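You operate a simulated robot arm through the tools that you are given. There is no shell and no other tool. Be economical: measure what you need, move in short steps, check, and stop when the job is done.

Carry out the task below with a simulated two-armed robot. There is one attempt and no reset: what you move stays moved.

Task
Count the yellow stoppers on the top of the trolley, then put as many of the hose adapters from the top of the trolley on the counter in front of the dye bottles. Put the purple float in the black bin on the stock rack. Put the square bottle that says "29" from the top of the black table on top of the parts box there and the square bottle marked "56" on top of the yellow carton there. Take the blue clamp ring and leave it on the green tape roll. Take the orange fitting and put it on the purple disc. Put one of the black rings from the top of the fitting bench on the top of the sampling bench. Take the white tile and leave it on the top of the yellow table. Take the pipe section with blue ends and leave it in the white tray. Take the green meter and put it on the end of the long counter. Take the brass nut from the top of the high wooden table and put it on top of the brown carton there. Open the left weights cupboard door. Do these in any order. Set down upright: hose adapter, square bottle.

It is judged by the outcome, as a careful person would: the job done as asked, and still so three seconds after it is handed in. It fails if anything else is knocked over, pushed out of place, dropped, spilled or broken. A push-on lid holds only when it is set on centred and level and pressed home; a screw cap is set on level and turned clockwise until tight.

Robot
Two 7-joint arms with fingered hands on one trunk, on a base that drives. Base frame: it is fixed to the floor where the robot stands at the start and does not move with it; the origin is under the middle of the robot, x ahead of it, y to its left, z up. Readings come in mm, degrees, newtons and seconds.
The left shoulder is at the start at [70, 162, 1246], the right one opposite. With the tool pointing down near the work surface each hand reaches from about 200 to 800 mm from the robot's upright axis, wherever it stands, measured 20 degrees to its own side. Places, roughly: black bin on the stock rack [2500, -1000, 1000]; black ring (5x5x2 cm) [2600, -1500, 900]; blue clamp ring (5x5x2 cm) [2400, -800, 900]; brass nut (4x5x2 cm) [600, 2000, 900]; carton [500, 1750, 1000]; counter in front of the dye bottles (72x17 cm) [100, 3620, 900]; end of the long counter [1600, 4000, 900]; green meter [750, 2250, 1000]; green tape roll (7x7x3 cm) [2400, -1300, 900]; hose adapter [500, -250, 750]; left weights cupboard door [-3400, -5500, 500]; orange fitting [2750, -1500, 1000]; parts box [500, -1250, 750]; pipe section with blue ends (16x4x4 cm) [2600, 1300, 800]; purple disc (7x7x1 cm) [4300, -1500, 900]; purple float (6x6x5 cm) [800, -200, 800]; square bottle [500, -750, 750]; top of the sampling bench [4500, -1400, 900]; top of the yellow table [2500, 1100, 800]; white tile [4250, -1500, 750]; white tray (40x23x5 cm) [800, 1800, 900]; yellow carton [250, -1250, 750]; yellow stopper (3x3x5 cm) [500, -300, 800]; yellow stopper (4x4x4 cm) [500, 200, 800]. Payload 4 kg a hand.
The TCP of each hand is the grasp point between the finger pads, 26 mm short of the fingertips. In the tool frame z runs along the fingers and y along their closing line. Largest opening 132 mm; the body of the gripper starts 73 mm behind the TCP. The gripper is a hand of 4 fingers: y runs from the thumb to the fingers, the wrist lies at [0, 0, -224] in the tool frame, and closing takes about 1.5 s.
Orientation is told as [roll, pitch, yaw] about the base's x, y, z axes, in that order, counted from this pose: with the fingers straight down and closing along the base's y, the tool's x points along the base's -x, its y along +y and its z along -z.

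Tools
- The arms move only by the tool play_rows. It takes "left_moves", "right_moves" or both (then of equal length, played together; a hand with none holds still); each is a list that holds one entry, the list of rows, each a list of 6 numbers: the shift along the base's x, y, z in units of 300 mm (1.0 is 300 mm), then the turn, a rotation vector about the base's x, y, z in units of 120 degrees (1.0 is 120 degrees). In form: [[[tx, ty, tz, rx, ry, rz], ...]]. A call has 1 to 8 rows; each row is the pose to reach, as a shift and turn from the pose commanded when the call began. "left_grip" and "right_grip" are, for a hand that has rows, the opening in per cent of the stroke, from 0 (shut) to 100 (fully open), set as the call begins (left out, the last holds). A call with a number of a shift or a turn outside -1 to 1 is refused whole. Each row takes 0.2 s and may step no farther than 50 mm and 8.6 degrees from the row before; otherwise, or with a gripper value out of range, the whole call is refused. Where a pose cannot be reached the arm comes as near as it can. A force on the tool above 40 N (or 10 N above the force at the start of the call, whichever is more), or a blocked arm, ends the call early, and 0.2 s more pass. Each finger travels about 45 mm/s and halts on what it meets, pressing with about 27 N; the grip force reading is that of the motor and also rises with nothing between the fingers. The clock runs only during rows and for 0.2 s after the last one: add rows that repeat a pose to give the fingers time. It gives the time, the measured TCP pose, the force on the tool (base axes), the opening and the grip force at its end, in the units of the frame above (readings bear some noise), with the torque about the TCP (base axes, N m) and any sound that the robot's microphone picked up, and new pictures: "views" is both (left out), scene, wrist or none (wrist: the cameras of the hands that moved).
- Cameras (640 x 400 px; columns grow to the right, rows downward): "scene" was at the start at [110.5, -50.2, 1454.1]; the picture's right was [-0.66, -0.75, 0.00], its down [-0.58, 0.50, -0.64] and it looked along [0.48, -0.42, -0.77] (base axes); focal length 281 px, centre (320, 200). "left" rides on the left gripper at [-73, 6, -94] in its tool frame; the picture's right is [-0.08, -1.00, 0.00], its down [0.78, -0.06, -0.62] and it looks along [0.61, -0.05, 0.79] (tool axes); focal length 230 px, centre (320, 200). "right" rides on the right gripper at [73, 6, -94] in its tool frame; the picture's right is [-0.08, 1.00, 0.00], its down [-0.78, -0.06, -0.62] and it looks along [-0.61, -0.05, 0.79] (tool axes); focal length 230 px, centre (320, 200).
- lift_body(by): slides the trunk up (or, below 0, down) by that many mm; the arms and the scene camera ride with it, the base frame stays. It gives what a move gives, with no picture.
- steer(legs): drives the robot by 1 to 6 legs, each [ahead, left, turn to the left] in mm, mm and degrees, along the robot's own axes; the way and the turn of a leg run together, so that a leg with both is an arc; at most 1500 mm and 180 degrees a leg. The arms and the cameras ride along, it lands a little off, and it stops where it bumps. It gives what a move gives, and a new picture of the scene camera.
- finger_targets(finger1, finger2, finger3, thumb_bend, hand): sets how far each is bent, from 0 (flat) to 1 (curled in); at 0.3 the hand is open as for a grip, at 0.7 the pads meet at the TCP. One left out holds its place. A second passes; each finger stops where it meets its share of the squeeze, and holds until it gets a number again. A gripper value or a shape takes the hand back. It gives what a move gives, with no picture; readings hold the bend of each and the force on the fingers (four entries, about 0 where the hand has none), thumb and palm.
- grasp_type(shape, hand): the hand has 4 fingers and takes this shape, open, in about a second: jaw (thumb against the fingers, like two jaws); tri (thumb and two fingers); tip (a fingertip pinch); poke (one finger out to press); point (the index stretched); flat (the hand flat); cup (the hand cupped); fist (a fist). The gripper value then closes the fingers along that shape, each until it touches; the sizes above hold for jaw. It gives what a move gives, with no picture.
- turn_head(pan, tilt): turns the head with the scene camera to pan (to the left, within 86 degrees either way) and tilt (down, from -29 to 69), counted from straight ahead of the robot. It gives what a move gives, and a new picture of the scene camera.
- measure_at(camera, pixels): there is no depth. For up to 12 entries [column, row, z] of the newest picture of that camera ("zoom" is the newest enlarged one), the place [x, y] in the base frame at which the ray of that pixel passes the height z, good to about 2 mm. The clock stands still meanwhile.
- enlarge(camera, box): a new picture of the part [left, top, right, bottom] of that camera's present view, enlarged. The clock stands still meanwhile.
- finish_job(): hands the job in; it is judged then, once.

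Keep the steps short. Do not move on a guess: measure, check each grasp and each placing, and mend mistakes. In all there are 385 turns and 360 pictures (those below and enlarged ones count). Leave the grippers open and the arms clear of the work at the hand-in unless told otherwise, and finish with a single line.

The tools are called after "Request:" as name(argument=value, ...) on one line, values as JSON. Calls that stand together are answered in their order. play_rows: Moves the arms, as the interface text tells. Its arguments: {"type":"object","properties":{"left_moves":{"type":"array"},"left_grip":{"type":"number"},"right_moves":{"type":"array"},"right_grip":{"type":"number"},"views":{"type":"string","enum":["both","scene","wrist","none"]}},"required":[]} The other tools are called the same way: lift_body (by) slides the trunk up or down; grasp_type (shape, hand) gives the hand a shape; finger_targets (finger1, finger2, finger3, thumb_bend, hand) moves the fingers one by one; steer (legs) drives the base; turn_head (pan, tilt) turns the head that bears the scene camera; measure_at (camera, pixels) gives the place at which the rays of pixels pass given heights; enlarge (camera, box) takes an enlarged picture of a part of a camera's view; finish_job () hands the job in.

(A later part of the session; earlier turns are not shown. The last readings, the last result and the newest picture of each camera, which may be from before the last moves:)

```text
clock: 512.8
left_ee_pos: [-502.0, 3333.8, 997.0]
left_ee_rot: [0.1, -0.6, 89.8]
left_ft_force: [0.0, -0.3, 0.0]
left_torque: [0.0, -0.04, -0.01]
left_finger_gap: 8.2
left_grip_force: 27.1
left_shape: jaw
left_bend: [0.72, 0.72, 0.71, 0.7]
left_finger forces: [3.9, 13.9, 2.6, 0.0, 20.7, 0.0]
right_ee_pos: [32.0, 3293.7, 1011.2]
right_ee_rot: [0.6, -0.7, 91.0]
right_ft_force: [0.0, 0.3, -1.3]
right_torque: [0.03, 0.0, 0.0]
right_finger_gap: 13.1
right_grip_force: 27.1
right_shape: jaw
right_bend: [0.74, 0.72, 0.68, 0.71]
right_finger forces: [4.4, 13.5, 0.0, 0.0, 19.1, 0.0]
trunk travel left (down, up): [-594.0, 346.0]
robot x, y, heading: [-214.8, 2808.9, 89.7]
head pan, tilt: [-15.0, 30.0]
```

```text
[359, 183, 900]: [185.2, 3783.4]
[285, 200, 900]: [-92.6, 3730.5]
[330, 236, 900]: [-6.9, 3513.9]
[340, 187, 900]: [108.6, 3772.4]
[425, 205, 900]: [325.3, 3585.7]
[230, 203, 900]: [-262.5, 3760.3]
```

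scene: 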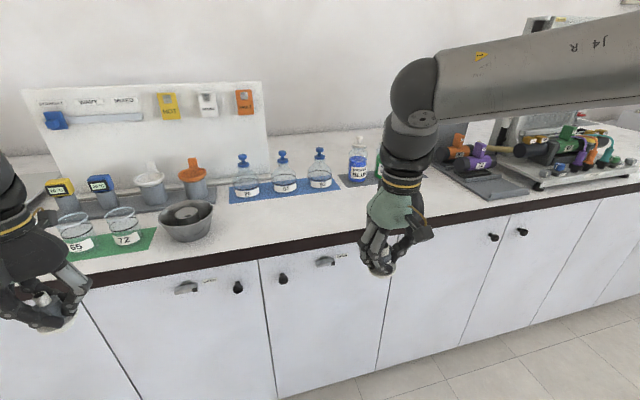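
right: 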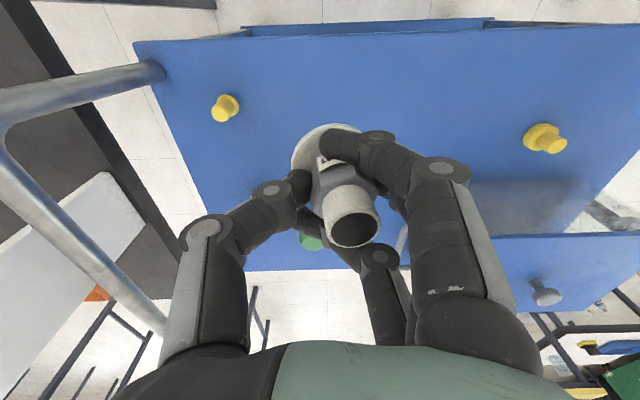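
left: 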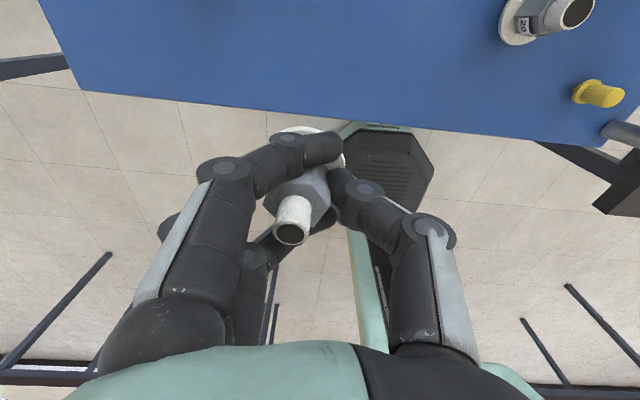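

Dye bottles begin at x≈185, y≈3785; the front strip is free. I raise the hands a little and drive so the right hand comes over (280,3620).

Request:
play_rows(left_moves=[[[0, -0.1, 0.12, 0, 0, 0], [0, -0.2, 0.24, 0, 0, 0], [0, -0.3, 0.34, 0, 0, 0]]], views="none")

Request:
steer(legs=[[0, -245, 0], [322, 0, 0]])

Request:
play_rows(right_moves=[[[0, 0, -0.03, 0, 0, 0], [0, 0, -0.06, 0, 0, 0]]], views="wrist")

```text
clock: 513.6
left_ee_pos: [-500.9, 3242.8, 1100.0]
left_ee_rot: [0.0, -0.7, 89.8]
left_ft_force: [-0.4, -0.5, -0.4]
left_torque: [-0.01, 0.02, -0.01]
left_finger_gap: 8.3
left_grip_force: 27.8
left_shape: jaw
left_bend: [0.72, 0.72, 0.71, 0.7]
left_finger forces: [4.0, 13.7, 2.7, 0.0, 20.4, 0.1]
right_ee_pos: [31.7, 3292.8, 1011.6]
right_ee_rot: [0.6, -0.7, 90.9]
right_ft_force: [0.1, 0.0, -1.9]
right_torque: [0.06, -0.07, 0.03]
right_finger_gap: 13.3
right_grip_force: 27.5
right_shape: jaw
right_bend: [0.74, 0.72, 0.68, 0.71]
right_finger forces: [4.5, 13.4, 0.0, 0.0, 19.1, 0.0]
trunk travel left (down, up): [-594.0, 346.0]
robot x, y, heading: [-212.5, 2807.8, 89.4]
head pan, tilt: [-15.0, 30.0]
```

```text
clock: 517.2
left_ee_pos: [-254.9, 3566.0, 1100.0]
left_ee_rot: [0.1, -0.6, 89.9]
left_ft_force: [-0.2, -0.2, -1.8]
left_torque: [0.0, 0.02, 0.03]
left_finger_gap: 8.3
left_grip_force: 27.1
left_shape: jaw
left_bend: [0.72, 0.72, 0.71, 0.7]
left_finger forces: [4.1, 13.9, 2.6, 0.1, 20.5, 0.0]
right_ee_pos: [277.7, 3614.6, 1010.8]
right_ee_rot: [0.6, -0.7, 91.0]
right_ft_force: [0.0, -0.3, -0.3]
right_torque: [0.02, -0.04, 0.01]
right_finger_gap: 13.0
right_grip_force: 26.9
right_shape: jaw
right_bend: [0.74, 0.72, 0.68, 0.71]
right_finger forces: [4.5, 13.4, 0.0, 0.1, 19.2, 0.0]
trunk travel left (down, up): [-594.0, 346.0]
robot x, y, heading: [29.2, 3132.3, 89.4]
head pan, tilt: [-15.0, 30.0]
```

scene: 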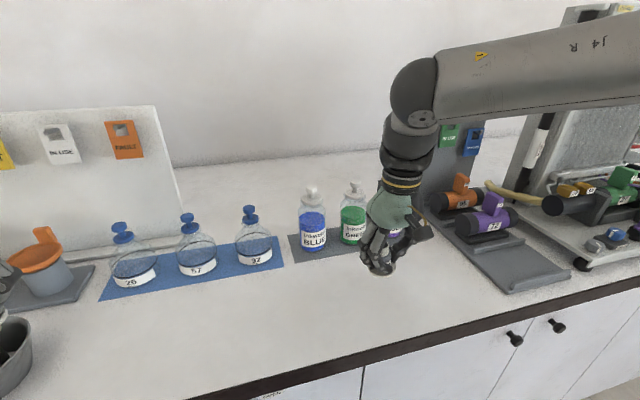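

```text
clock: 517.8
left_ee_pos: [-254.7, 3567.2, 1099.7]
left_ee_rot: [0.1, -0.6, 89.8]
left_ft_force: [0.3, -0.4, 0.1]
left_torque: [-0.01, -0.05, 0.01]
left_finger_gap: 8.2
left_grip_force: 26.6
left_shape: jaw
left_bend: [0.72, 0.72, 0.71, 0.7]
left_finger forces: [4.0, 13.8, 2.5, 0.1, 20.4, 0.0]
right_ee_pos: [277.1, 3615.5, 993.8]
right_ee_rot: [0.6, -0.7, 90.9]
right_ft_force: [1.0, -0.2, -0.3]
right_torque: [0.06, -0.02, 0.02]
right_finger_gap: 13.2
right_grip_force: 27.0
right_shape: jaw
right_bend: [0.74, 0.72, 0.68, 0.71]
right_finger forces: [4.4, 13.5, 0.0, 0.0, 19.1, 0.0]
trunk travel left (down, up): [-594.0, 346.0]
robot x, y, heading: [33.6, 3127.9, 89.8]
head pan, tilt: [-15.0, 30.0]
```

right: 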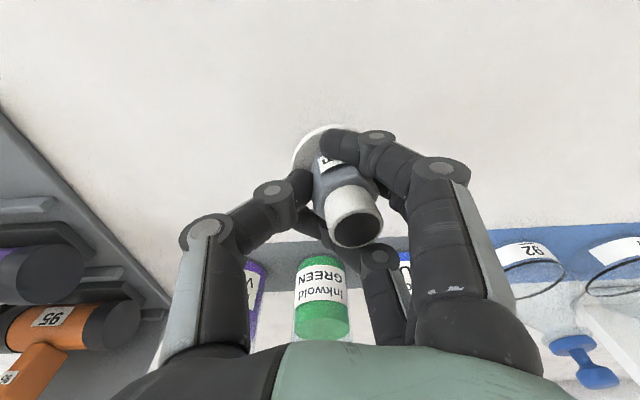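

The adapter leans slightly in the grip; setting the flange down will level it. I lower to the counter.

Request:
play_rows(right_moves=[[[0, 0, -0.08, 0, 0, 0], [0, 0, -0.14, 0, 0, 0], [0, 0, -0.165, 0, 0, 0], [0, 0, -0.18, 0, 0, 0], [0, 0, -0.19, 0, 0, 0]]], views="none")

```text
clock: 518.8
left_ee_pos: [-254.8, 3564.0, 1101.1]
left_ee_rot: [0.1, -0.6, 89.8]
left_ft_force: [0.1, 0.1, -1.1]
left_torque: [-0.02, -0.02, 0.02]
left_finger_gap: 8.2
left_grip_force: 27.2
left_shape: jaw
left_bend: [0.72, 0.72, 0.71, 0.7]
left_finger forces: [4.0, 13.9, 2.7, 0.0, 20.4, 0.1]
right_ee_pos: [276.3, 3618.0, 947.0]
right_ee_rot: [0.8, -1.8, 90.9]
right_ft_force: [2.0, -5.1, 27.6]
right_torque: [-0.41, 0.51, 0.12]
right_finger_gap: 15.2
right_grip_force: 27.3
right_shape: jaw
right_bend: [0.75, 0.73, 0.68, 0.73]
right_finger forces: [7.0, 28.4, 2.6, 0.2, 32.1, 0.1]
trunk travel left (down, up): [-594.0, 346.0]
robot x, y, heading: [29.0, 3131.8, 89.6]
head pan, tilt: [-15.0, 30.0]
stopped in row 5 (right hand): the force on the tool passed its limit at 48 N (the readings are from after the stop); the commanded pose is now the measured one
```

Request:
play_rows(right_moves=[[[0, 0, 0.005, 0, 0, 0], [0, 0, 0.005, 0, 0, 0], [0, 0, 0.005, 0, 0, 0], [0, 0, 0.005, 0, 0, 0], [0, 0, 0.005, 0, 0, 0], [0, 0, 0.005, 0, 0, 0]]], right_grip=62, views="wrist")

```text
clock: 520.2
left_ee_pos: [-254.7, 3565.3, 1100.3]
left_ee_rot: [0.1, -0.5, 89.8]
left_ft_force: [-0.2, -0.5, -0.8]
left_torque: [0.03, -0.02, -0.02]
left_finger_gap: 8.5
left_grip_force: 27.3
left_shape: jaw
left_bend: [0.72, 0.72, 0.71, 0.7]
left_finger forces: [4.0, 13.8, 2.6, 0.1, 20.3, 0.0]
right_ee_pos: [278.3, 3618.6, 946.2]
right_ee_rot: [0.7, -1.4, 90.9]
right_ft_force: [-0.3, -0.2, 0.2]
right_torque: [0.02, 0.01, 0.02]
right_finger_gap: 81.7
right_grip_force: 0.0
right_shape: jaw
right_bend: [0.71, 0.71, 0.71, 0.69]
right_finger forces: [0.1, 0.1, 0.0, 0.0, 0.0, 0.0]
trunk travel left (down, up): [-594.0, 346.0]
robot x, y, heading: [33.3, 3128.7, 89.9]
head pan, tilt: [-15.0, 30.0]
```

right: 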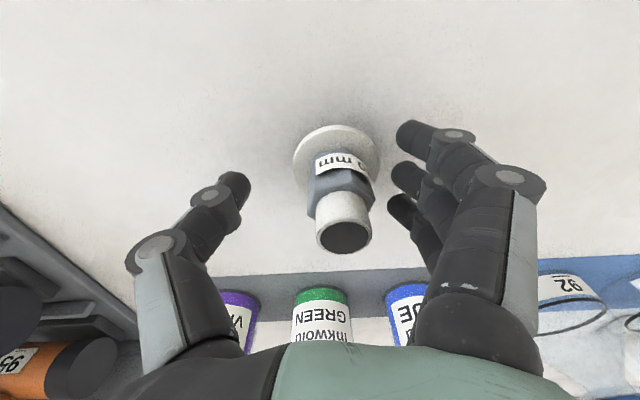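

It stands upright. I raise and retract the right hand, then drive right so the left hand comes over (130,3620).

Request:
play_rows(right_moves=[[[0, 0, 0.1, 0, 0, 0], [0, 0, 0.25, 0, 0, 0], [0, 0, 0.4, 0, 0, 0], [0, -0.13, 0.45, 0, 0, 0], [0, -0.28, 0.5, 0, 0, 0], [0, -0.43, 0.5, 0, 0, 0], [0, -0.58, 0.5, 0, 0, 0]]], views="none")

Request:
steer(legs=[[0, -385, 0], [50, 0, 0]])

Request:
play_rows(left_moves=[[[0, 0, -0.12, 0, 0, 0], [0, 0, -0.24, 0, 0, 0], [0, 0, -0.36, 0, 0, 0]]], views="wrist")

```text
clock: 521.8
left_ee_pos: [-255.5, 3564.0, 1101.0]
left_ee_rot: [0.1, -0.9, 89.7]
left_ft_force: [0.0, -0.1, -1.3]
left_torque: [0.06, -0.03, 0.01]
left_finger_gap: 8.3
left_grip_force: 26.9
left_shape: jaw
left_bend: [0.72, 0.72, 0.71, 0.7]
left_finger forces: [4.0, 13.8, 2.6, 0.0, 20.4, 0.1]
right_ee_pos: [278.2, 3442.1, 1098.4]
right_ee_rot: [0.8, -1.6, 90.9]
right_ft_force: [-0.6, -0.4, 0.0]
right_torque: [0.02, 0.01, -0.01]
right_finger_gap: 81.6
right_grip_force: 0.0
right_shape: jaw
right_bend: [0.71, 0.71, 0.71, 0.69]
right_finger forces: [0.0, 0.1, 0.0, 0.0, 0.0, 0.0]
trunk travel left (down, up): [-594.0, 346.0]
robot x, y, heading: [31.0, 3133.1, 89.9]
head pan, tilt: [-15.0, 30.0]
```

```text
clock: 524.7
left_ee_pos: [129.2, 3609.7, 1101.3]
left_ee_rot: [0.2, -0.8, 89.7]
left_ft_force: [0.5, 1.0, -0.9]
left_torque: [0.01, 0.02, 0.04]
left_finger_gap: 8.3
left_grip_force: 26.4
left_shape: jaw
left_bend: [0.72, 0.72, 0.71, 0.7]
left_finger forces: [4.0, 13.7, 2.6, 0.0, 20.4, 0.0]
right_ee_pos: [663.1, 3488.1, 1098.3]
right_ee_rot: [0.6, -1.5, 90.7]
right_ft_force: [-0.8, -1.3, 0.2]
right_torque: [0.01, -0.03, 0.03]
right_finger_gap: 81.6
right_grip_force: 0.1
right_shape: jaw
right_bend: [0.71, 0.71, 0.71, 0.69]
right_finger forces: [0.0, 0.0, 0.0, 0.0, 0.0, 0.0]
trunk travel left (down, up): [-594.0, 346.0]
robot x, y, heading: [415.0, 3178.8, 89.4]
head pan, tilt: [-15.0, 30.0]
```

scene: 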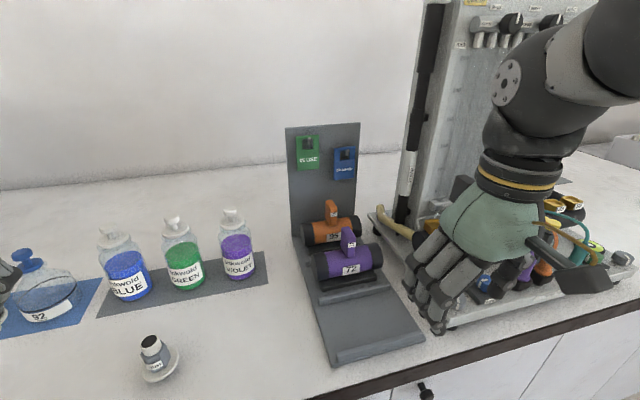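

```text
clock: 525.5
left_ee_pos: [129.6, 3613.8, 991.4]
left_ee_rot: [0.0, -0.6, 89.7]
left_ft_force: [0.2, 0.7, -0.5]
left_torque: [-0.01, 0.0, -0.03]
left_finger_gap: 8.1
left_grip_force: 27.2
left_shape: jaw
left_bend: [0.72, 0.72, 0.71, 0.7]
left_finger forces: [4.1, 13.8, 2.7, 0.0, 20.2, 0.0]
right_ee_pos: [661.8, 3490.8, 1096.4]
right_ee_rot: [0.6, -1.4, 90.7]
right_ft_force: [0.0, 0.0, 0.6]
right_torque: [0.01, -0.04, 0.0]
right_finger_gap: 81.3
right_grip_force: 0.0
right_shape: jaw
right_bend: [0.71, 0.71, 0.71, 0.69]
right_finger forces: [0.0, 0.0, 0.0, 0.1, 0.0, 0.0]
trunk travel left (down, up): [-594.0, 346.0]
robot x, y, heading: [411.8, 3176.6, 89.7]
head pan, tilt: [-15.0, 30.0]
```

left: 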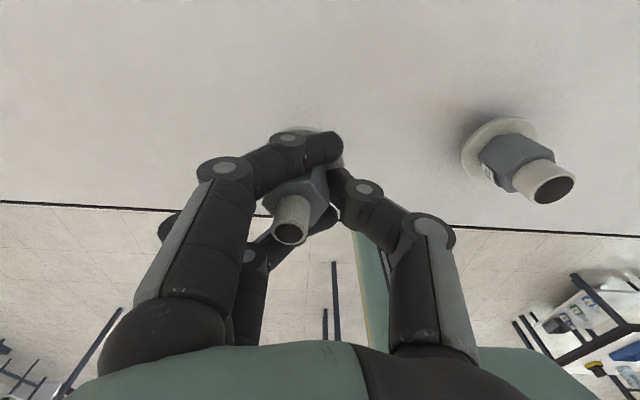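

B stands upright in front of the dye bottles. I lower C.

Request:
play_rows(left_moves=[[[0, 0, -0.08, 0, 0, 0], [0, 0, -0.13, 0, 0, 0], [0, 0, -0.15, 0, 0, 0], [0, 0, -0.165, 0, 0, 0], [0, 0, -0.18, 0, 0, 0], [0, 0, -0.19, 0, 0, 0]]], views="none")

Request:
play_rows(left_moves=[[[0, 0, 0.006, 0, 0, 0], [0, 0, 0.006, 0, 0, 0], [0, 0, 0.006, 0, 0, 0], [0, 0, 0.006, 0, 0, 0], [0, 0, 0.006, 0, 0, 0], [0, 0, 0.006, 0, 0, 0]]], left_grip=62, views="wrist")

```text
clock: 526.6
left_ee_pos: [131.5, 3614.2, 947.9]
left_ee_rot: [0.1, -1.4, 89.7]
left_ft_force: [0.6, -5.4, 25.1]
left_torque: [-0.3, 0.59, 0.13]
left_finger_gap: 9.9
left_grip_force: 27.3
left_shape: jaw
left_bend: [0.72, 0.75, 0.71, 0.71]
left_finger forces: [7.7, 34.7, 3.3, 0.0, 28.0, 0.0]
right_ee_pos: [663.0, 3488.2, 1098.6]
right_ee_rot: [0.7, -1.5, 90.8]
right_ft_force: [0.6, -0.4, 0.0]
right_torque: [0.03, -0.02, 0.0]
right_finger_gap: 81.4
right_grip_force: 0.2
right_shape: jaw
right_bend: [0.71, 0.71, 0.71, 0.69]
right_finger forces: [0.1, 0.0, 0.1, 0.1, 0.1, 0.0]
trunk travel left (down, up): [-594.0, 346.0]
robot x, y, heading: [410.9, 3177.2, 89.5]
head pan, tilt: [-15.0, 30.0]
stopped in row 5 (left hand): the force on the tool passed its limit at 45 N (the readings are from after the stop); the commanded pose is now the measured one
```

```text
clock: 528.0
left_ee_pos: [129.6, 3615.8, 945.8]
left_ee_rot: [0.0, -1.2, 89.7]
left_ft_force: [0.7, -0.7, 0.1]
left_torque: [0.02, -0.02, 0.02]
left_finger_gap: 81.4
left_grip_force: 0.1
left_shape: jaw
left_bend: [0.71, 0.71, 0.71, 0.69]
left_finger forces: [0.0, 0.0, 0.0, 0.1, 0.0, 0.1]
right_ee_pos: [662.0, 3490.4, 1096.6]
right_ee_rot: [0.7, -1.4, 90.6]
right_ft_force: [0.1, 0.6, -0.5]
right_torque: [-0.02, 0.0, -0.01]
right_finger_gap: 81.3
right_grip_force: 0.1
right_shape: jaw
right_bend: [0.71, 0.71, 0.71, 0.69]
right_finger forces: [0.0, 0.0, 0.0, 0.0, 0.0, 0.0]
trunk travel left (down, up): [-594.0, 346.0]
robot x, y, heading: [413.8, 3177.4, 89.5]
head pan, tilt: [-15.0, 30.0]
```

left: 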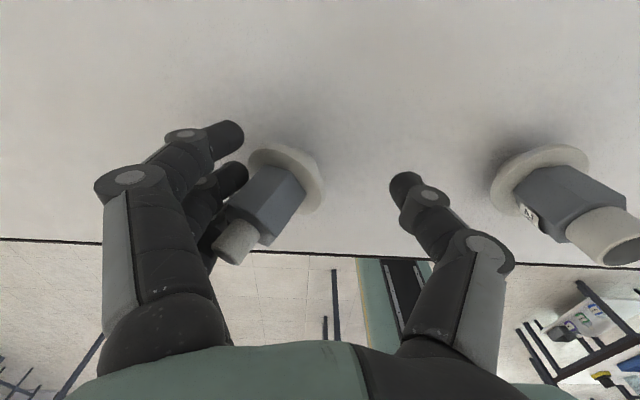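

C leans against the fingers. I close a little so the fingers push it upright.

Request:
play_rows(left_moves=[[[0, 0, 0, 0, 0, 0], [0, 0, 0, 0, 0, 0], [0, 0, 0, 0, 0, 0], [0, 0, 0, 0, 0, 0]]], left_grip=38, views="wrist")

```text
clock: 529.0
left_ee_pos: [130.2, 3615.8, 947.2]
left_ee_rot: [-0.1, -1.2, 89.7]
left_ft_force: [-1.0, 0.3, 3.3]
left_torque: [0.01, 0.16, -0.04]
left_finger_gap: 51.7
left_grip_force: 0.1
left_shape: jaw
left_bend: [0.73, 0.73, 0.73, 0.7]
left_finger forces: [0.0, 4.4, 0.0, 0.0, 0.0, 0.1]
right_ee_pos: [662.8, 3489.0, 1096.9]
right_ee_rot: [0.7, -1.3, 90.8]
right_ft_force: [0.0, 0.8, 0.7]
right_torque: [0.02, 0.04, -0.01]
right_finger_gap: 81.5
right_grip_force: 0.1
right_shape: jaw
right_bend: [0.71, 0.71, 0.71, 0.69]
right_finger forces: [0.0, 0.1, 0.0, 0.1, 0.0, 0.0]
trunk travel left (down, up): [-594.0, 346.0]
robot x, y, heading: [413.2, 3177.4, 89.6]
head pan, tilt: [-15.0, 30.0]
```

left: 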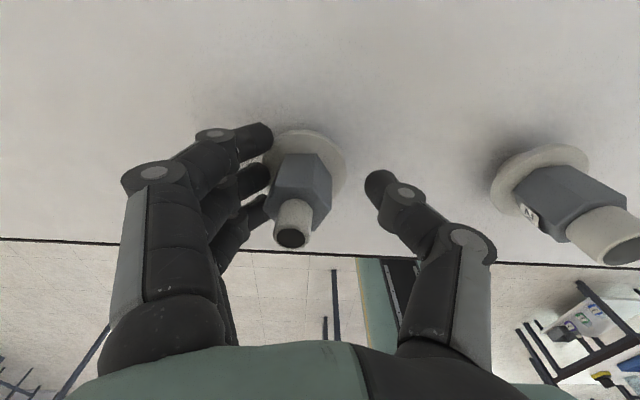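

Nearly upright now. I raise the hand 12 mm in small steps and look whether it settles flat.

Request:
play_rows(left_moves=[[[0.01, 0, 0.01, 0, 0, 0], [0.02, 0, 0.03, 0, 0, 0], [0.02, 0, 0.05, 0, 0, 0], [0.02, 0, 0.05, 0, 0, 0]]], left_grip=45, views="wrist")

```text
clock: 530.0
left_ee_pos: [135.9, 3614.8, 961.4]
left_ee_rot: [0.0, -1.1, 89.7]
left_ft_force: [-0.1, -0.4, 0.0]
left_torque: [-0.03, 0.04, -0.01]
left_finger_gap: 58.9
left_grip_force: 0.1
left_shape: jaw
left_bend: [0.73, 0.73, 0.73, 0.7]
left_finger forces: [0.0, 0.1, 0.0, 0.0, 0.0, 0.0]
right_ee_pos: [662.4, 3490.6, 1097.3]
right_ee_rot: [0.7, -1.4, 90.8]
right_ft_force: [-0.1, 0.7, -0.7]
right_torque: [0.01, 0.04, 0.02]
right_finger_gap: 81.4
right_grip_force: 0.1
right_shape: jaw
right_bend: [0.71, 0.71, 0.71, 0.69]
right_finger forces: [0.0, 0.0, 0.1, 0.0, 0.0, 0.1]
trunk travel left (down, up): [-594.0, 346.0]
robot x, y, heading: [414.0, 3176.0, 89.5]
head pan, tilt: [-15.0, 30.0]
```

left: 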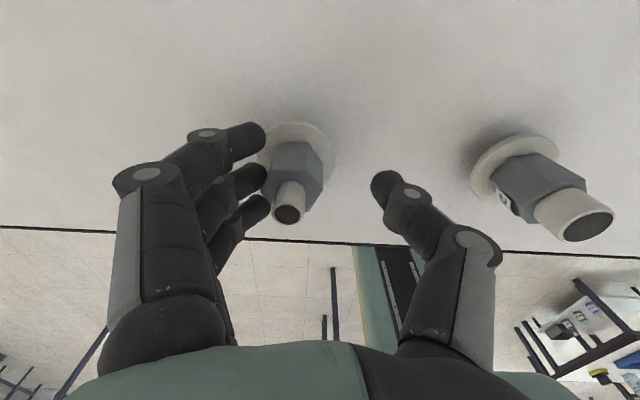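

It stands free and upright. I open and rise straight up.

Request:
play_rows(left_moves=[[[0, 0, 0, 0, 0, 0], [0, 0, 0, 0, 0, 0], [0, 0, 0, 0, 0, 0], [0, 0, 0.08, 0, 0, 0], [0, 0, 0.2, 0, 0, 0], [0, 0, 0.34, 0, 0, 0], [0, -0.12, 0.44, 0, 0, 0], [0, -0.26, 0.5, 0, 0, 0]]], left_grip=65, views="scene")

Request:
turn_head(pan=20, tilt=35)

```text
clock: 531.9
left_ee_pos: [147.9, 3542.9, 1104.3]
left_ee_rot: [0.1, -1.3, 89.7]
left_ft_force: [-0.5, 0.1, -0.7]
left_torque: [0.01, 0.01, 0.02]
left_finger_gap: 85.1
left_grip_force: 0.1
left_shape: jaw
left_bend: [0.7, 0.7, 0.7, 0.67]
left_finger forces: [0.0, 0.0, 0.0, 0.0, 0.0, 0.0]
left hand out of reach, approached as far as the arm can: row 8
right_ee_pos: [663.0, 3489.2, 1096.9]
right_ee_rot: [0.6, -1.5, 90.7]
right_ft_force: [0.5, 0.2, -0.4]
right_torque: [0.0, 0.0, 0.02]
right_finger_gap: 81.3
right_grip_force: 0.0
right_shape: jaw
right_bend: [0.71, 0.71, 0.71, 0.69]
right_finger forces: [0.0, 0.0, 0.0, 0.1, 0.1, 0.1]
trunk travel left (down, up): [-594.0, 346.0]
robot x, y, heading: [408.6, 3174.8, 89.9]
head pan, tilt: [-15.0, 30.0]
```

scene: 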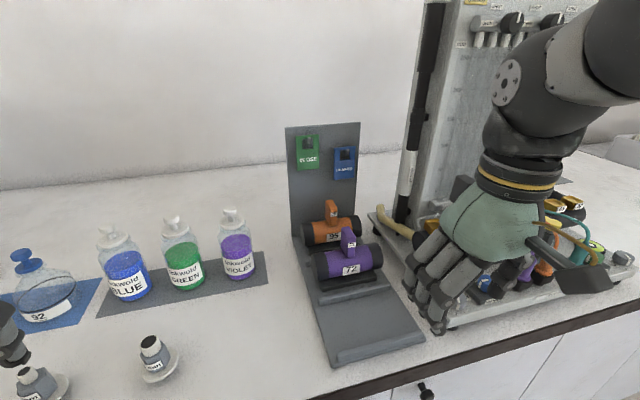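

```text
clock: 532.9
left_ee_pos: [146.7, 3545.6, 1103.3]
left_ee_rot: [0.0, -1.3, 89.7]
left_ft_force: [-0.3, -0.1, 0.0]
left_torque: [-0.02, 0.02, -0.01]
left_finger_gap: 85.3
left_grip_force: 0.1
left_shape: jaw
left_bend: [0.7, 0.7, 0.7, 0.67]
left_finger forces: [0.0, 0.1, 0.2, 0.0, 0.1, 0.0]
right_ee_pos: [661.5, 3489.9, 1097.9]
right_ee_rot: [0.7, -1.4, 90.8]
right_ft_force: [0.2, -0.9, 0.7]
right_torque: [-0.01, -0.02, -0.02]
right_finger_gap: 81.3
right_grip_force: 0.1
right_shape: jaw
right_bend: [0.71, 0.71, 0.71, 0.69]
right_finger forces: [0.0, 0.1, 0.0, 0.0, 0.0, 0.0]
trunk travel left (down, up): [-594.0, 346.0]
robot x, y, heading: [416.4, 3174.8, 89.4]
head pan, tilt: [20.0, 35.0]
```

scene: 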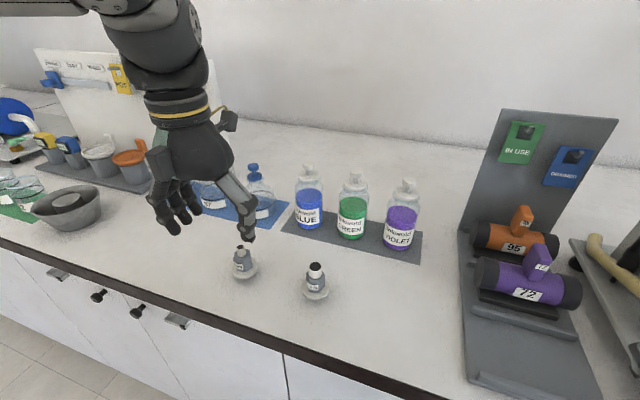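

Both adapters stand upright in front of the dye bottles. Last: the weights cupboard. I drive back down the corridor.

Request:
steer(legs=[[-150, 0, 0], [0, 630, 0], [-1500, 0, 0], [-1500, 0, 0], [-1500, 0, 0], [-1200, 0, 0]])

Request:
steer(legs=[[0, 0, 140]])

Request:
turn_head(pan=0, tilt=12)

```text
clock: 564.1
left_ee_pos: [-561.8, -2292.9, 1102.9]
left_ee_rot: [-0.1, -1.2, 89.5]
left_ft_force: [0.0, 0.0, -0.7]
left_torque: [0.01, -0.01, 0.04]
left_finger_gap: 85.3
left_grip_force: 0.2
left_shape: jaw
left_bend: [0.7, 0.7, 0.7, 0.67]
left_finger forces: [0.0, 0.0, 0.0, 0.0, 0.1, 0.0]
right_ee_pos: [-46.7, -2350.0, 1097.0]
right_ee_rot: [0.7, -1.4, 90.5]
right_ft_force: [-0.5, -0.1, -0.2]
right_torque: [-0.01, 0.0, 0.01]
right_finger_gap: 81.6
right_grip_force: 0.0
right_shape: jaw
right_bend: [0.71, 0.71, 0.71, 0.69]
right_finger forces: [0.1, 0.0, 0.0, 0.0, 0.0, 0.0]
trunk travel left (down, up): [-594.0, 346.0]
robot x, y, heading: [-294.2, -2661.0, 89.3]
head pan, tilt: [20.0, 35.0]
```

scene: 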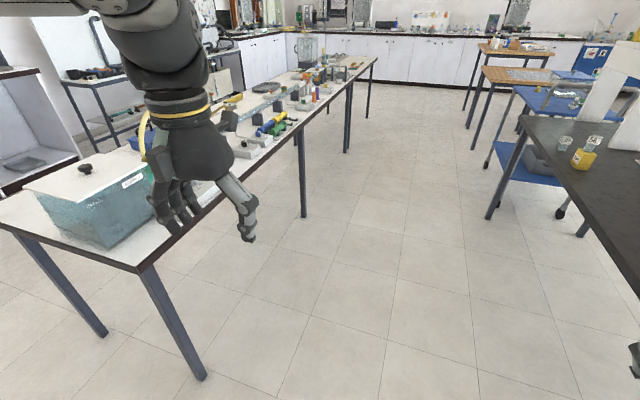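

```text
clock: 570.2
left_ee_pos: [-340.0, -3112.8, 1102.9]
left_ee_rot: [0.0, -1.2, -131.9]
left_ft_force: [-0.5, -0.8, -0.7]
left_torque: [0.01, 0.04, -0.01]
left_finger_gap: 85.2
left_grip_force: 0.1
left_shape: jaw
left_bend: [0.7, 0.7, 0.7, 0.67]
left_finger forces: [0.1, 0.0, 0.0, 0.1, 0.1, 0.0]
right_ee_pos: [-690.0, -2731.9, 1097.5]
right_ee_rot: [0.6, -1.4, -130.8]
right_ft_force: [-0.1, -0.1, 0.0]
right_torque: [-0.04, 0.01, -0.01]
right_finger_gap: 81.3
right_grip_force: 0.1
right_shape: jaw
right_bend: [0.71, 0.71, 0.71, 0.69]
right_finger forces: [0.1, 0.1, 0.0, 0.1, 0.1, 0.0]
trunk travel left (down, up): [-594.0, 346.0]
robot x, y, heading: [-297.3, -2658.9, -131.7]
head pan, tilt: [20.0, 35.0]
```

scene: 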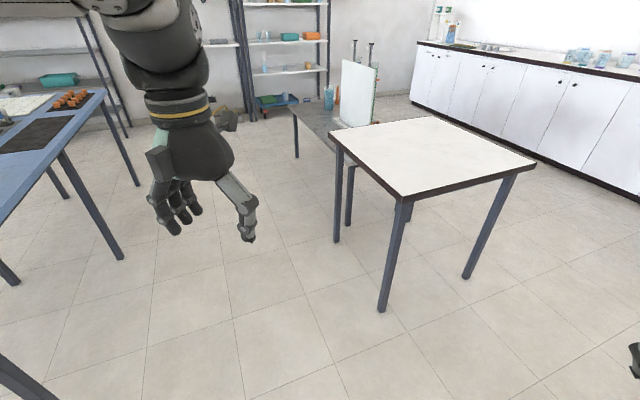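

```text
clock: 571.1
left_ee_pos: [-341.0, -3114.6, 1102.8]
left_ee_rot: [0.0, -1.3, -131.9]
left_ft_force: [-0.5, -0.6, 0.2]
left_torque: [-0.01, -0.03, 0.02]
left_finger_gap: 85.4
left_grip_force: 0.0
left_shape: jaw
left_bend: [0.7, 0.7, 0.7, 0.67]
left_finger forces: [0.0, 0.0, 0.0, 0.0, 0.0, 0.0]
right_ee_pos: [-690.3, -2732.3, 1098.1]
right_ee_rot: [0.8, -1.4, -130.8]
right_ft_force: [-0.4, -1.0, -0.5]
right_torque: [0.01, 0.0, -0.03]
right_finger_gap: 81.6
right_grip_force: 0.0
right_shape: jaw
right_bend: [0.71, 0.71, 0.71, 0.69]
right_finger forces: [0.1, 0.1, 0.0, 0.0, 0.1, 0.0]
trunk travel left (down, up): [-594.0, 346.0]
robot x, y, heading: [-300.8, -2664.6, -132.0]
head pan, tilt: [0.0, 12.0]
```

scene: 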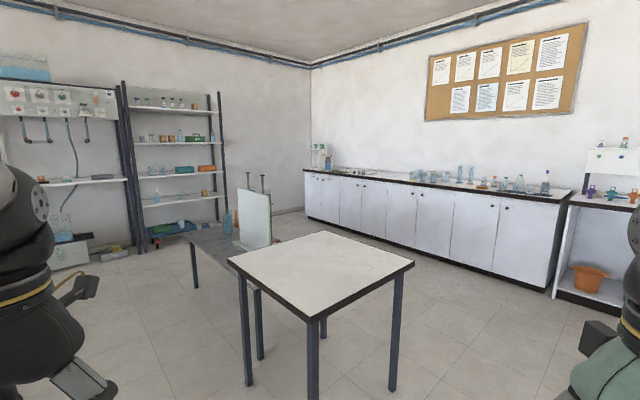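

Request:
enlarge(camera="scene", box=[300, 160, 450, 250])

Request:
measure_at(camera="scene", pixels=[[306, 215, 0], [340, 223, 0], [386, 236, 0], [545, 288, 0], [245, 385, 0], [312, 395, 0], [395, 390, 0], [195, 288, 0], [262, 358, 0]])

```text
4.27 times, centred on (375, 205) of scene
```

zoom: 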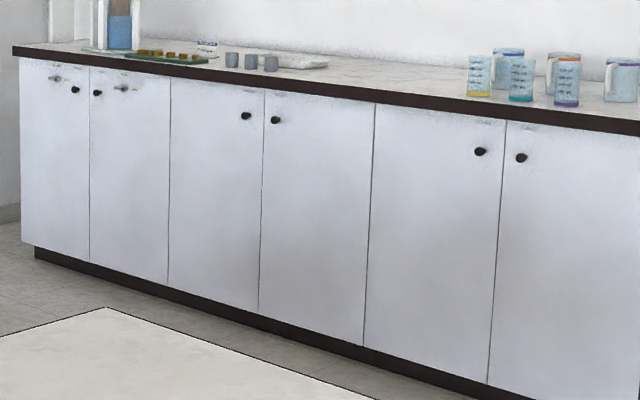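

```text
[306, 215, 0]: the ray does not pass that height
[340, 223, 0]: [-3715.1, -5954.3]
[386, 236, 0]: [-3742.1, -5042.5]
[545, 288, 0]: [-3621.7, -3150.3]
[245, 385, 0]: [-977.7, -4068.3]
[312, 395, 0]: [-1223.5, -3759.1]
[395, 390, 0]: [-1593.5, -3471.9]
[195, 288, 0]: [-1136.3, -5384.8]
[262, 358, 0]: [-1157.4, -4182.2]
```

Request:
measure_at(camera="scene", pixels=[[321.1, 219.5, 100], [339.4, 225.6, 100], [361, 231.9, 100], [385, 239.4, 100], [414.3, 248.3, 100], [326, 177, 800], [364, 184, 800]])

```text
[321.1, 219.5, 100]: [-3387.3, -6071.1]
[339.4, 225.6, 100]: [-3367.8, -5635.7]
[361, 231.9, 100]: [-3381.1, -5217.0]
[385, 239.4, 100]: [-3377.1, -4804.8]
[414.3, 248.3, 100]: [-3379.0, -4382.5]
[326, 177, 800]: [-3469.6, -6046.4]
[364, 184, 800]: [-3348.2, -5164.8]
```

The door plane is x≈-3380; door boundaries lie at y≈-6071, -5636, -5217, -4805. The listed place fits the door between -5636 and -5217. I drive there and look closer.

Request:
steer(legs=[[0, 0, -48], [1500, 0, 0], [600, 0, 0], [0, 1500, 0], [0, 1000, 0]])

Request:
turn_head(pan=5, tilt=30)

```text
clock: 595.5
left_ee_pos: [-2732.3, -5442.1, 1103.2]
left_ee_rot: [0.0, -1.2, -178.8]
left_ft_force: [0.1, 0.6, -0.3]
left_torque: [0.02, -0.03, -0.02]
left_finger_gap: 85.5
left_grip_force: 0.1
left_shape: jaw
left_bend: [0.7, 0.7, 0.7, 0.67]
left_finger forces: [0.0, 0.0, 0.0, 0.1, 0.0, 0.0]
right_ee_pos: [-2693.9, -4925.2, 1097.8]
right_ee_rot: [0.7, -1.4, -177.5]
right_ft_force: [0.0, -0.5, 0.1]
right_torque: [0.03, -0.01, 0.0]
right_finger_gap: 81.4
right_grip_force: 0.0
right_shape: jaw
right_bend: [0.71, 0.71, 0.71, 0.69]
right_finger forces: [0.0, 0.1, 0.0, 0.0, 0.0, 0.0]
trunk travel left (down, up): [-594.0, 346.0]
robot x, y, heading: [-2371.7, -5167.7, -178.7]
head pan, tilt: [0.0, 12.0]
```

scene: 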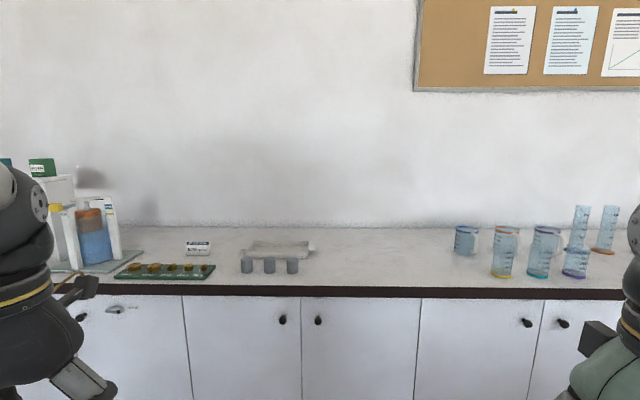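

```text
clock: 596.3
left_ee_pos: [-2732.8, -5442.5, 1103.6]
left_ee_rot: [-0.1, -1.2, -178.7]
left_ft_force: [-0.6, 0.7, -0.4]
left_torque: [-0.03, -0.02, 0.02]
left_finger_gap: 85.5
left_grip_force: 0.1
left_shape: jaw
left_bend: [0.7, 0.7, 0.7, 0.67]
left_finger forces: [0.0, 0.1, 0.0, 0.0, 0.1, 0.1]
right_ee_pos: [-2692.5, -4926.3, 1096.6]
right_ee_rot: [0.7, -1.4, -177.6]
right_ft_force: [0.4, 0.7, -0.2]
right_torque: [0.01, 0.0, -0.01]
right_finger_gap: 81.3
right_grip_force: 0.1
right_shape: jaw
right_bend: [0.71, 0.71, 0.71, 0.69]
right_finger forces: [0.1, 0.0, 0.0, 0.0, 0.0, 0.0]
trunk travel left (down, up): [-594.0, 346.0]
robot x, y, heading: [-2372.7, -5163.5, -179.0]
head pan, tilt: [5.0, 30.0]
```

scene: 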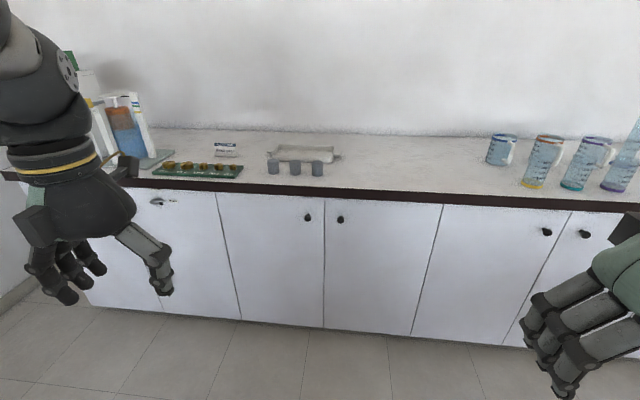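

Request:
enlarge(camera="scene", box=[130, 140, 460, 250])

Request:
turn_head(pan=35, tilt=22)

```text
1.94 times, centred on (295, 195) of scene
```

zoom: 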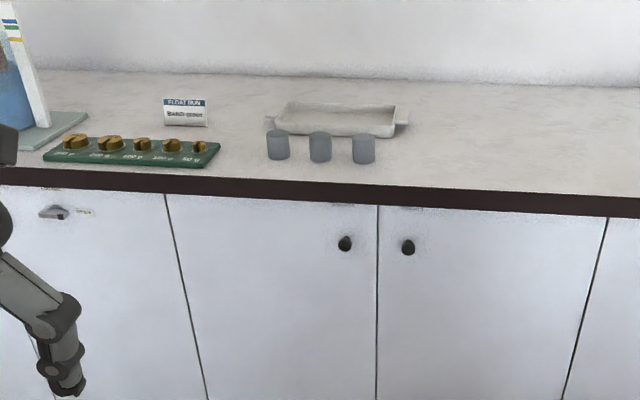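

```text
clock: 597.3
left_ee_pos: [-2733.3, -5441.6, 1103.1]
left_ee_rot: [0.1, -1.1, -178.6]
left_ft_force: [0.7, 0.0, -0.4]
left_torque: [-0.02, 0.01, 0.03]
left_finger_gap: 85.3
left_grip_force: 0.1
left_shape: jaw
left_bend: [0.7, 0.7, 0.7, 0.67]
left_finger forces: [0.0, 0.0, 0.0, 0.1, 0.0, 0.0]
right_ee_pos: [-2693.4, -4925.3, 1097.8]
right_ee_rot: [0.6, -1.4, -177.6]
right_ft_force: [-0.6, -0.7, 0.3]
right_torque: [-0.01, -0.01, 0.01]
right_finger_gap: 81.5
right_grip_force: 0.1
right_shape: jaw
right_bend: [0.71, 0.71, 0.71, 0.69]
right_finger forces: [0.0, 0.0, 0.0, 0.1, 0.0, 0.0]
trunk travel left (down, up): [-594.0, 346.0]
robot x, y, heading: [-2376.4, -5159.6, -178.7]
head pan, tilt: [35.0, 22.0]
```

scene: 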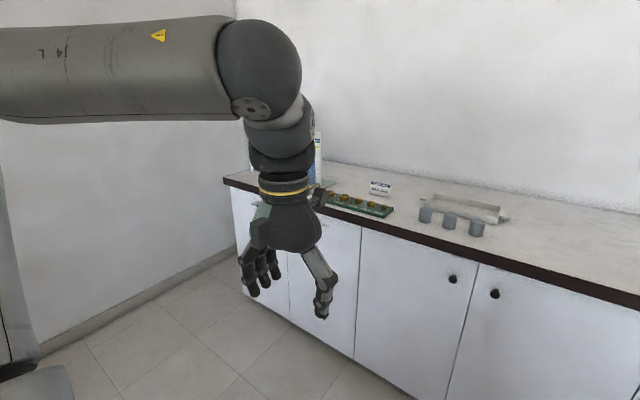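

Request:
measure_at(camera="scene", pixels=[[354, 357, 100], [288, 319, 100], [243, 292, 100], [361, 232, 850], [477, 266, 850], [231, 190, 850], [453, 279, 790], [495, 294, 790]])

Request:
play_rows(left_moves=[[[0.12, 0.0, 0, 0, 0, 0], [0.25, 0.0, 0, 0, 0, 0], [0.38, 0.0, 0, 0, 0, 0], [0.5, 0.0, 0, 0, 0, 0]]], views="scene")

Request:
enlarge(camera="scene", box=[220, 150, 420, 300])

```text
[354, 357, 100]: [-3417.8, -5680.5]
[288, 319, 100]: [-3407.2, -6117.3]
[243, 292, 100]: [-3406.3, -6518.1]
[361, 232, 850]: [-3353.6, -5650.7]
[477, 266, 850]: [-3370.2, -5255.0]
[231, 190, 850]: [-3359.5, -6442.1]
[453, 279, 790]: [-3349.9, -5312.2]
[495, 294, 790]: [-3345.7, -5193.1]
```

```text
clock: 598.3
left_ee_pos: [-2622.2, -5398.0, 1098.4]
left_ee_rot: [0.0, -1.1, -178.8]
left_ft_force: [0.0, 0.0, 0.7]
left_torque: [-0.02, 0.01, 0.0]
left_finger_gap: 85.6
left_grip_force: 0.0
left_shape: jaw
left_bend: [0.7, 0.7, 0.7, 0.67]
left_finger forces: [0.1, 0.0, 0.1, 0.0, 0.1, 0.1]
left hand out of reach, approached as far as the arm can: row 1, 2, 3, 4
right_ee_pos: [-2692.7, -4924.8, 1097.9]
right_ee_rot: [0.8, -1.4, -177.6]
right_ft_force: [-0.6, -0.3, 0.4]
right_torque: [-0.05, 0.03, 0.0]
right_finger_gap: 81.5
right_grip_force: 0.0
right_shape: jaw
right_bend: [0.71, 0.71, 0.71, 0.69]
right_finger forces: [0.1, 0.1, 0.0, 0.1, 0.0, 0.0]
trunk travel left (down, up): [-594.0, 346.0]
robot x, y, heading: [-2373.9, -5161.3, -178.6]
head pan, tilt: [35.0, 22.0]
```

scene: 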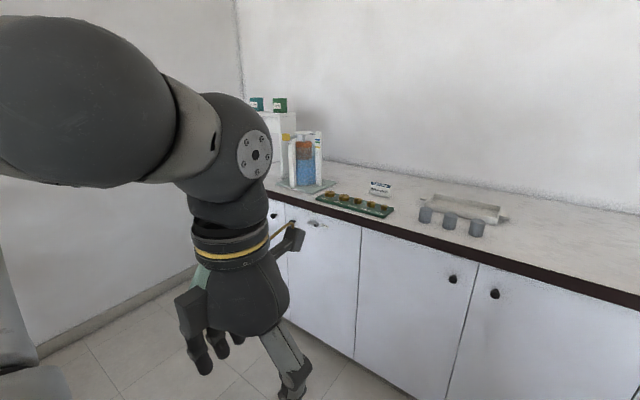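

```text
2.67 times, centred on (320, 225) of scene
```

zoom: 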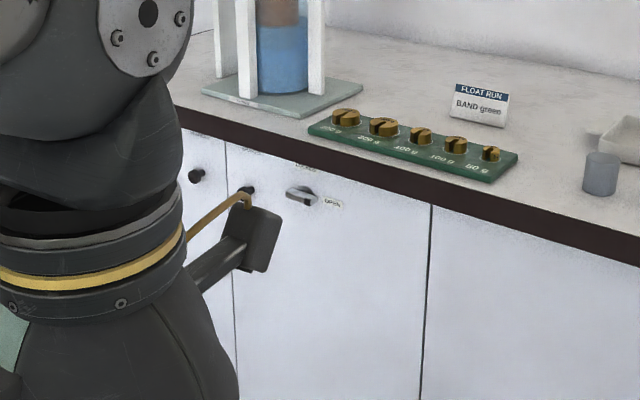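

Each door seems to bear a small name tag at its top edge. I enlarge these.

Request:
enlarge(camera="scene", box=[300, 195, 360, 235])

Request:
turn_head(pan=10, tilt=22)

Request:
enlarge(camera="scene", box=[230, 200, 400, 290])

```text
10.00 times, centred on (330, 215) of scene
```

zoom: 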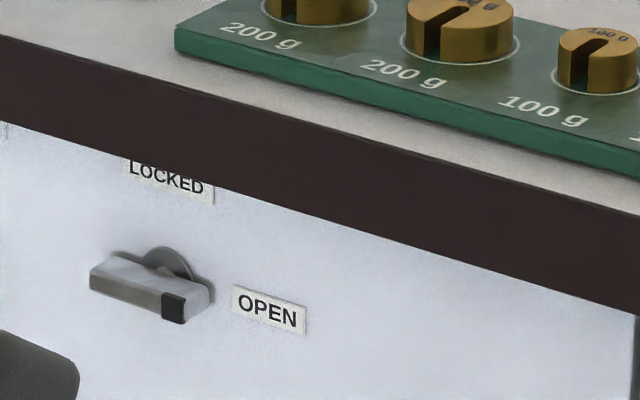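

```text
clock: 599.2
left_ee_pos: [-2622.6, -5398.7, 1097.5]
left_ee_rot: [0.0, -1.2, -178.9]
left_ft_force: [-0.9, -0.2, 0.1]
left_torque: [0.03, 0.03, -0.01]
left_finger_gap: 85.6
left_grip_force: 0.1
left_shape: jaw
left_bend: [0.7, 0.7, 0.7, 0.67]
left_finger forces: [0.0, 0.0, 0.0, 0.1, 0.0, 0.0]
right_ee_pos: [-2692.6, -4925.7, 1096.6]
right_ee_rot: [0.7, -1.4, -177.6]
right_ft_force: [0.4, 0.1, 0.3]
right_torque: [0.03, 0.03, -0.03]
right_finger_gap: 81.7
right_grip_force: 0.2
right_shape: jaw
right_bend: [0.71, 0.71, 0.71, 0.69]
right_finger forces: [0.0, 0.1, 0.1, 0.0, 0.0, 0.0]
trunk travel left (down, up): [-594.0, 346.0]
robot x, y, heading: [-2373.9, -5166.7, -178.8]
head pan, tilt: [10.0, 22.0]
```

scene: 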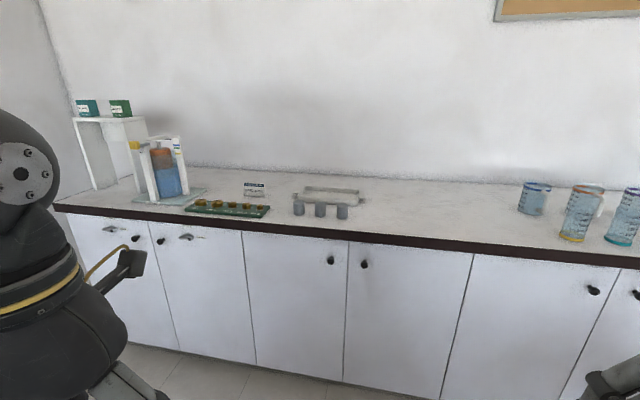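

```text
3.76 times, centred on (315, 245) of scene
```

zoom: 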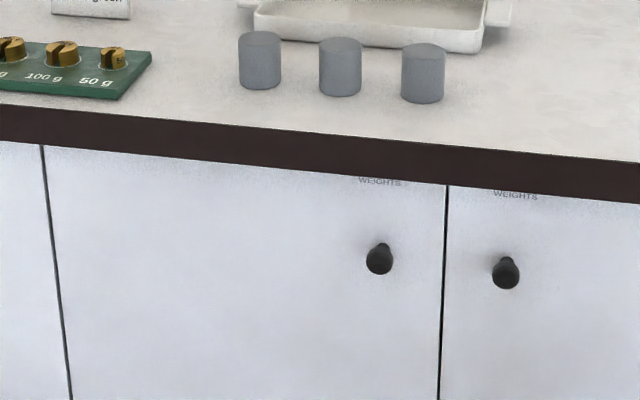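

Doors 3 and 4 are labelled "WEIGHTS", so the left one is door 3 with its knob near (-3350,-5312,790), hinged on its left side. I lower the trunk and turn the left hand to point forward.

Request:
lift_body(by=-160)

Request:
play_rows(left_moves=[[[-0.08, 0, 0.02, 0, 0.07, 0], [-0.16, 0, 0.04, 0, 0.14, 0], [-0.24, 0, 0.06, 0, 0.21, 0], [-0.32, 0, 0.06, 0, 0.28, 0], [-0.4, 0, 0.06, 0, 0.35, 0], [-0.48, 0, 0.04, 0, 0.42, 0], [-0.56, 0, 0.02, 0, 0.49, 0], [-0.64, 0, 0.0, 0, 0.56, 0]]], views="none")

Request:
play_rows(left_moves=[[[-0.05, 0, -0.05, 0, 0.06, 0], [-0.1, 0, -0.1, 0, 0.12, 0], [-0.15, 0, -0.15, 0, 0.18, 0]]], left_grip=50, views="both")

```text
clock: 601.0
left_ee_pos: [-2622.8, -5398.5, 937.3]
left_ee_rot: [0.0, -1.0, -178.8]
left_ft_force: [0.7, 0.1, -0.1]
left_torque: [-0.01, 0.03, 0.0]
left_finger_gap: 85.5
left_grip_force: 0.1
left_shape: jaw
left_bend: [0.7, 0.7, 0.7, 0.67]
left_finger forces: [0.0, 0.0, 0.0, 0.1, 0.1, 0.0]
right_ee_pos: [-2693.6, -4925.4, 937.2]
right_ee_rot: [0.7, -1.4, -177.6]
right_ft_force: [-0.6, -0.2, -0.3]
right_torque: [-0.01, 0.0, 0.0]
right_finger_gap: 81.3
right_grip_force: 0.0
right_shape: jaw
right_bend: [0.71, 0.71, 0.71, 0.69]
right_finger forces: [0.1, 0.0, 0.0, 0.0, 0.1, 0.0]
trunk travel left (down, up): [-434.0, 506.0]
robot x, y, heading: [-2375.5, -5164.4, -178.8]
head pan, tilt: [10.0, 22.0]
```

```text
clock: 602.8
left_ee_pos: [-2900.5, -5397.5, 978.2]
left_ee_rot: [-3.3, -68.2, -176.5]
left_ft_force: [-0.2, 0.1, -0.9]
left_torque: [0.02, 0.01, -0.04]
left_finger_gap: 85.8
left_grip_force: 0.0
left_shape: jaw
left_bend: [0.7, 0.7, 0.7, 0.67]
left_finger forces: [0.0, 0.0, 0.0, 0.0, 0.0, 0.1]
left hand out of reach, approached as far as the arm can: row 1, 2, 3, 4, 5, 6, 7, 8
right_ee_pos: [-2694.3, -4927.3, 937.7]
right_ee_rot: [0.5, -1.3, -177.6]
right_ft_force: [-0.4, -0.3, 0.6]
right_torque: [0.03, -0.01, 0.02]
right_finger_gap: 81.1
right_grip_force: 0.1
right_shape: jaw
right_bend: [0.71, 0.71, 0.71, 0.69]
right_finger forces: [0.0, 0.0, 0.0, 0.1, 0.0, 0.0]
trunk travel left (down, up): [-434.0, 506.0]
robot x, y, heading: [-2370.4, -5170.1, -178.6]
head pan, tilt: [10.0, 22.0]
```

```text
clock: 603.6
left_ee_pos: [-2936.9, -5396.1, 942.2]
left_ee_rot: [-18.0, -86.4, -162.0]
left_ft_force: [-0.3, -1.0, 0.5]
left_torque: [-0.01, 0.0, -0.02]
left_finger_gap: 66.4
left_grip_force: 0.0
left_shape: jaw
left_bend: [0.73, 0.73, 0.73, 0.7]
left_finger forces: [0.1, 0.0, 0.0, 0.0, 0.0, 0.1]
left hand out of reach, approached as far as the arm can: row 1, 2, 3
right_ee_pos: [-2693.4, -4924.6, 937.5]
right_ee_rot: [0.7, -1.4, -177.6]
right_ft_force: [-0.3, -0.1, -0.4]
right_torque: [-0.04, 0.02, 0.02]
right_finger_gap: 81.3
right_grip_force: 0.1
right_shape: jaw
right_bend: [0.71, 0.71, 0.71, 0.69]
right_finger forces: [0.0, 0.0, 0.0, 0.0, 0.1, 0.0]
trunk travel left (down, up): [-434.0, 506.0]
robot x, y, heading: [-2370.6, -5169.7, -178.8]
head pan, tilt: [10.0, 22.0]
```

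scene: 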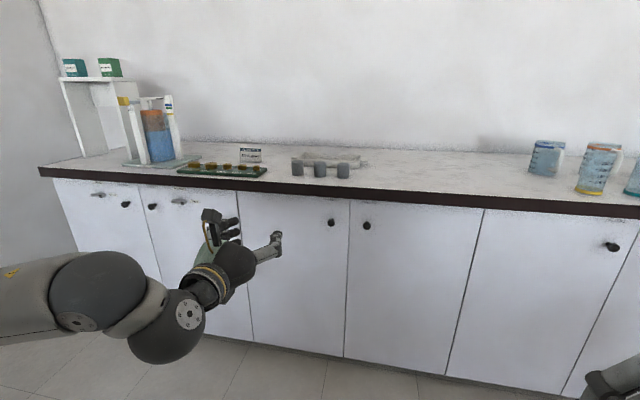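
left: 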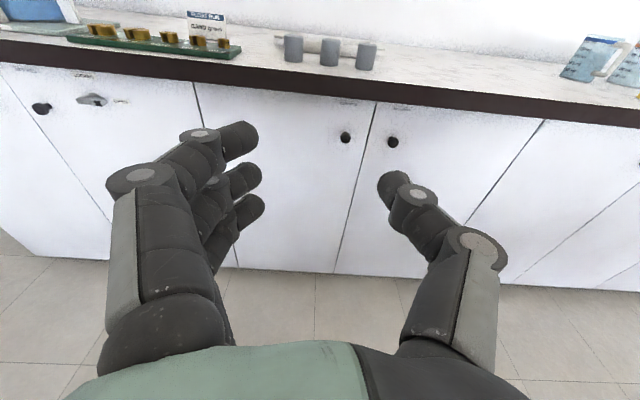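

The hand now points at the doors. I compute the knob's place from both cameras' rays.

Request:
measure_at(camera="left", pixels=[[346, 138, 780], [346, 138, 800], [346, 138, 820], [392, 142, 800], [346, 138, 760]])

Request:
measure_at(camera="scene", pixels=[[331, 222, 780], [331, 222, 800], [331, 222, 820], [331, 222, 760]])

```text
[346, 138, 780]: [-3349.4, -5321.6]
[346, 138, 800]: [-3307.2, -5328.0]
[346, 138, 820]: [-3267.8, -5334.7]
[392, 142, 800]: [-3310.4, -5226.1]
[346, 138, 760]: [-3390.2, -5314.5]
```

```text
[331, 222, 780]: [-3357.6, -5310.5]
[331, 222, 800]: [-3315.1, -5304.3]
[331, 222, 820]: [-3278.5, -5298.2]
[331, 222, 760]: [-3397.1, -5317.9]
```

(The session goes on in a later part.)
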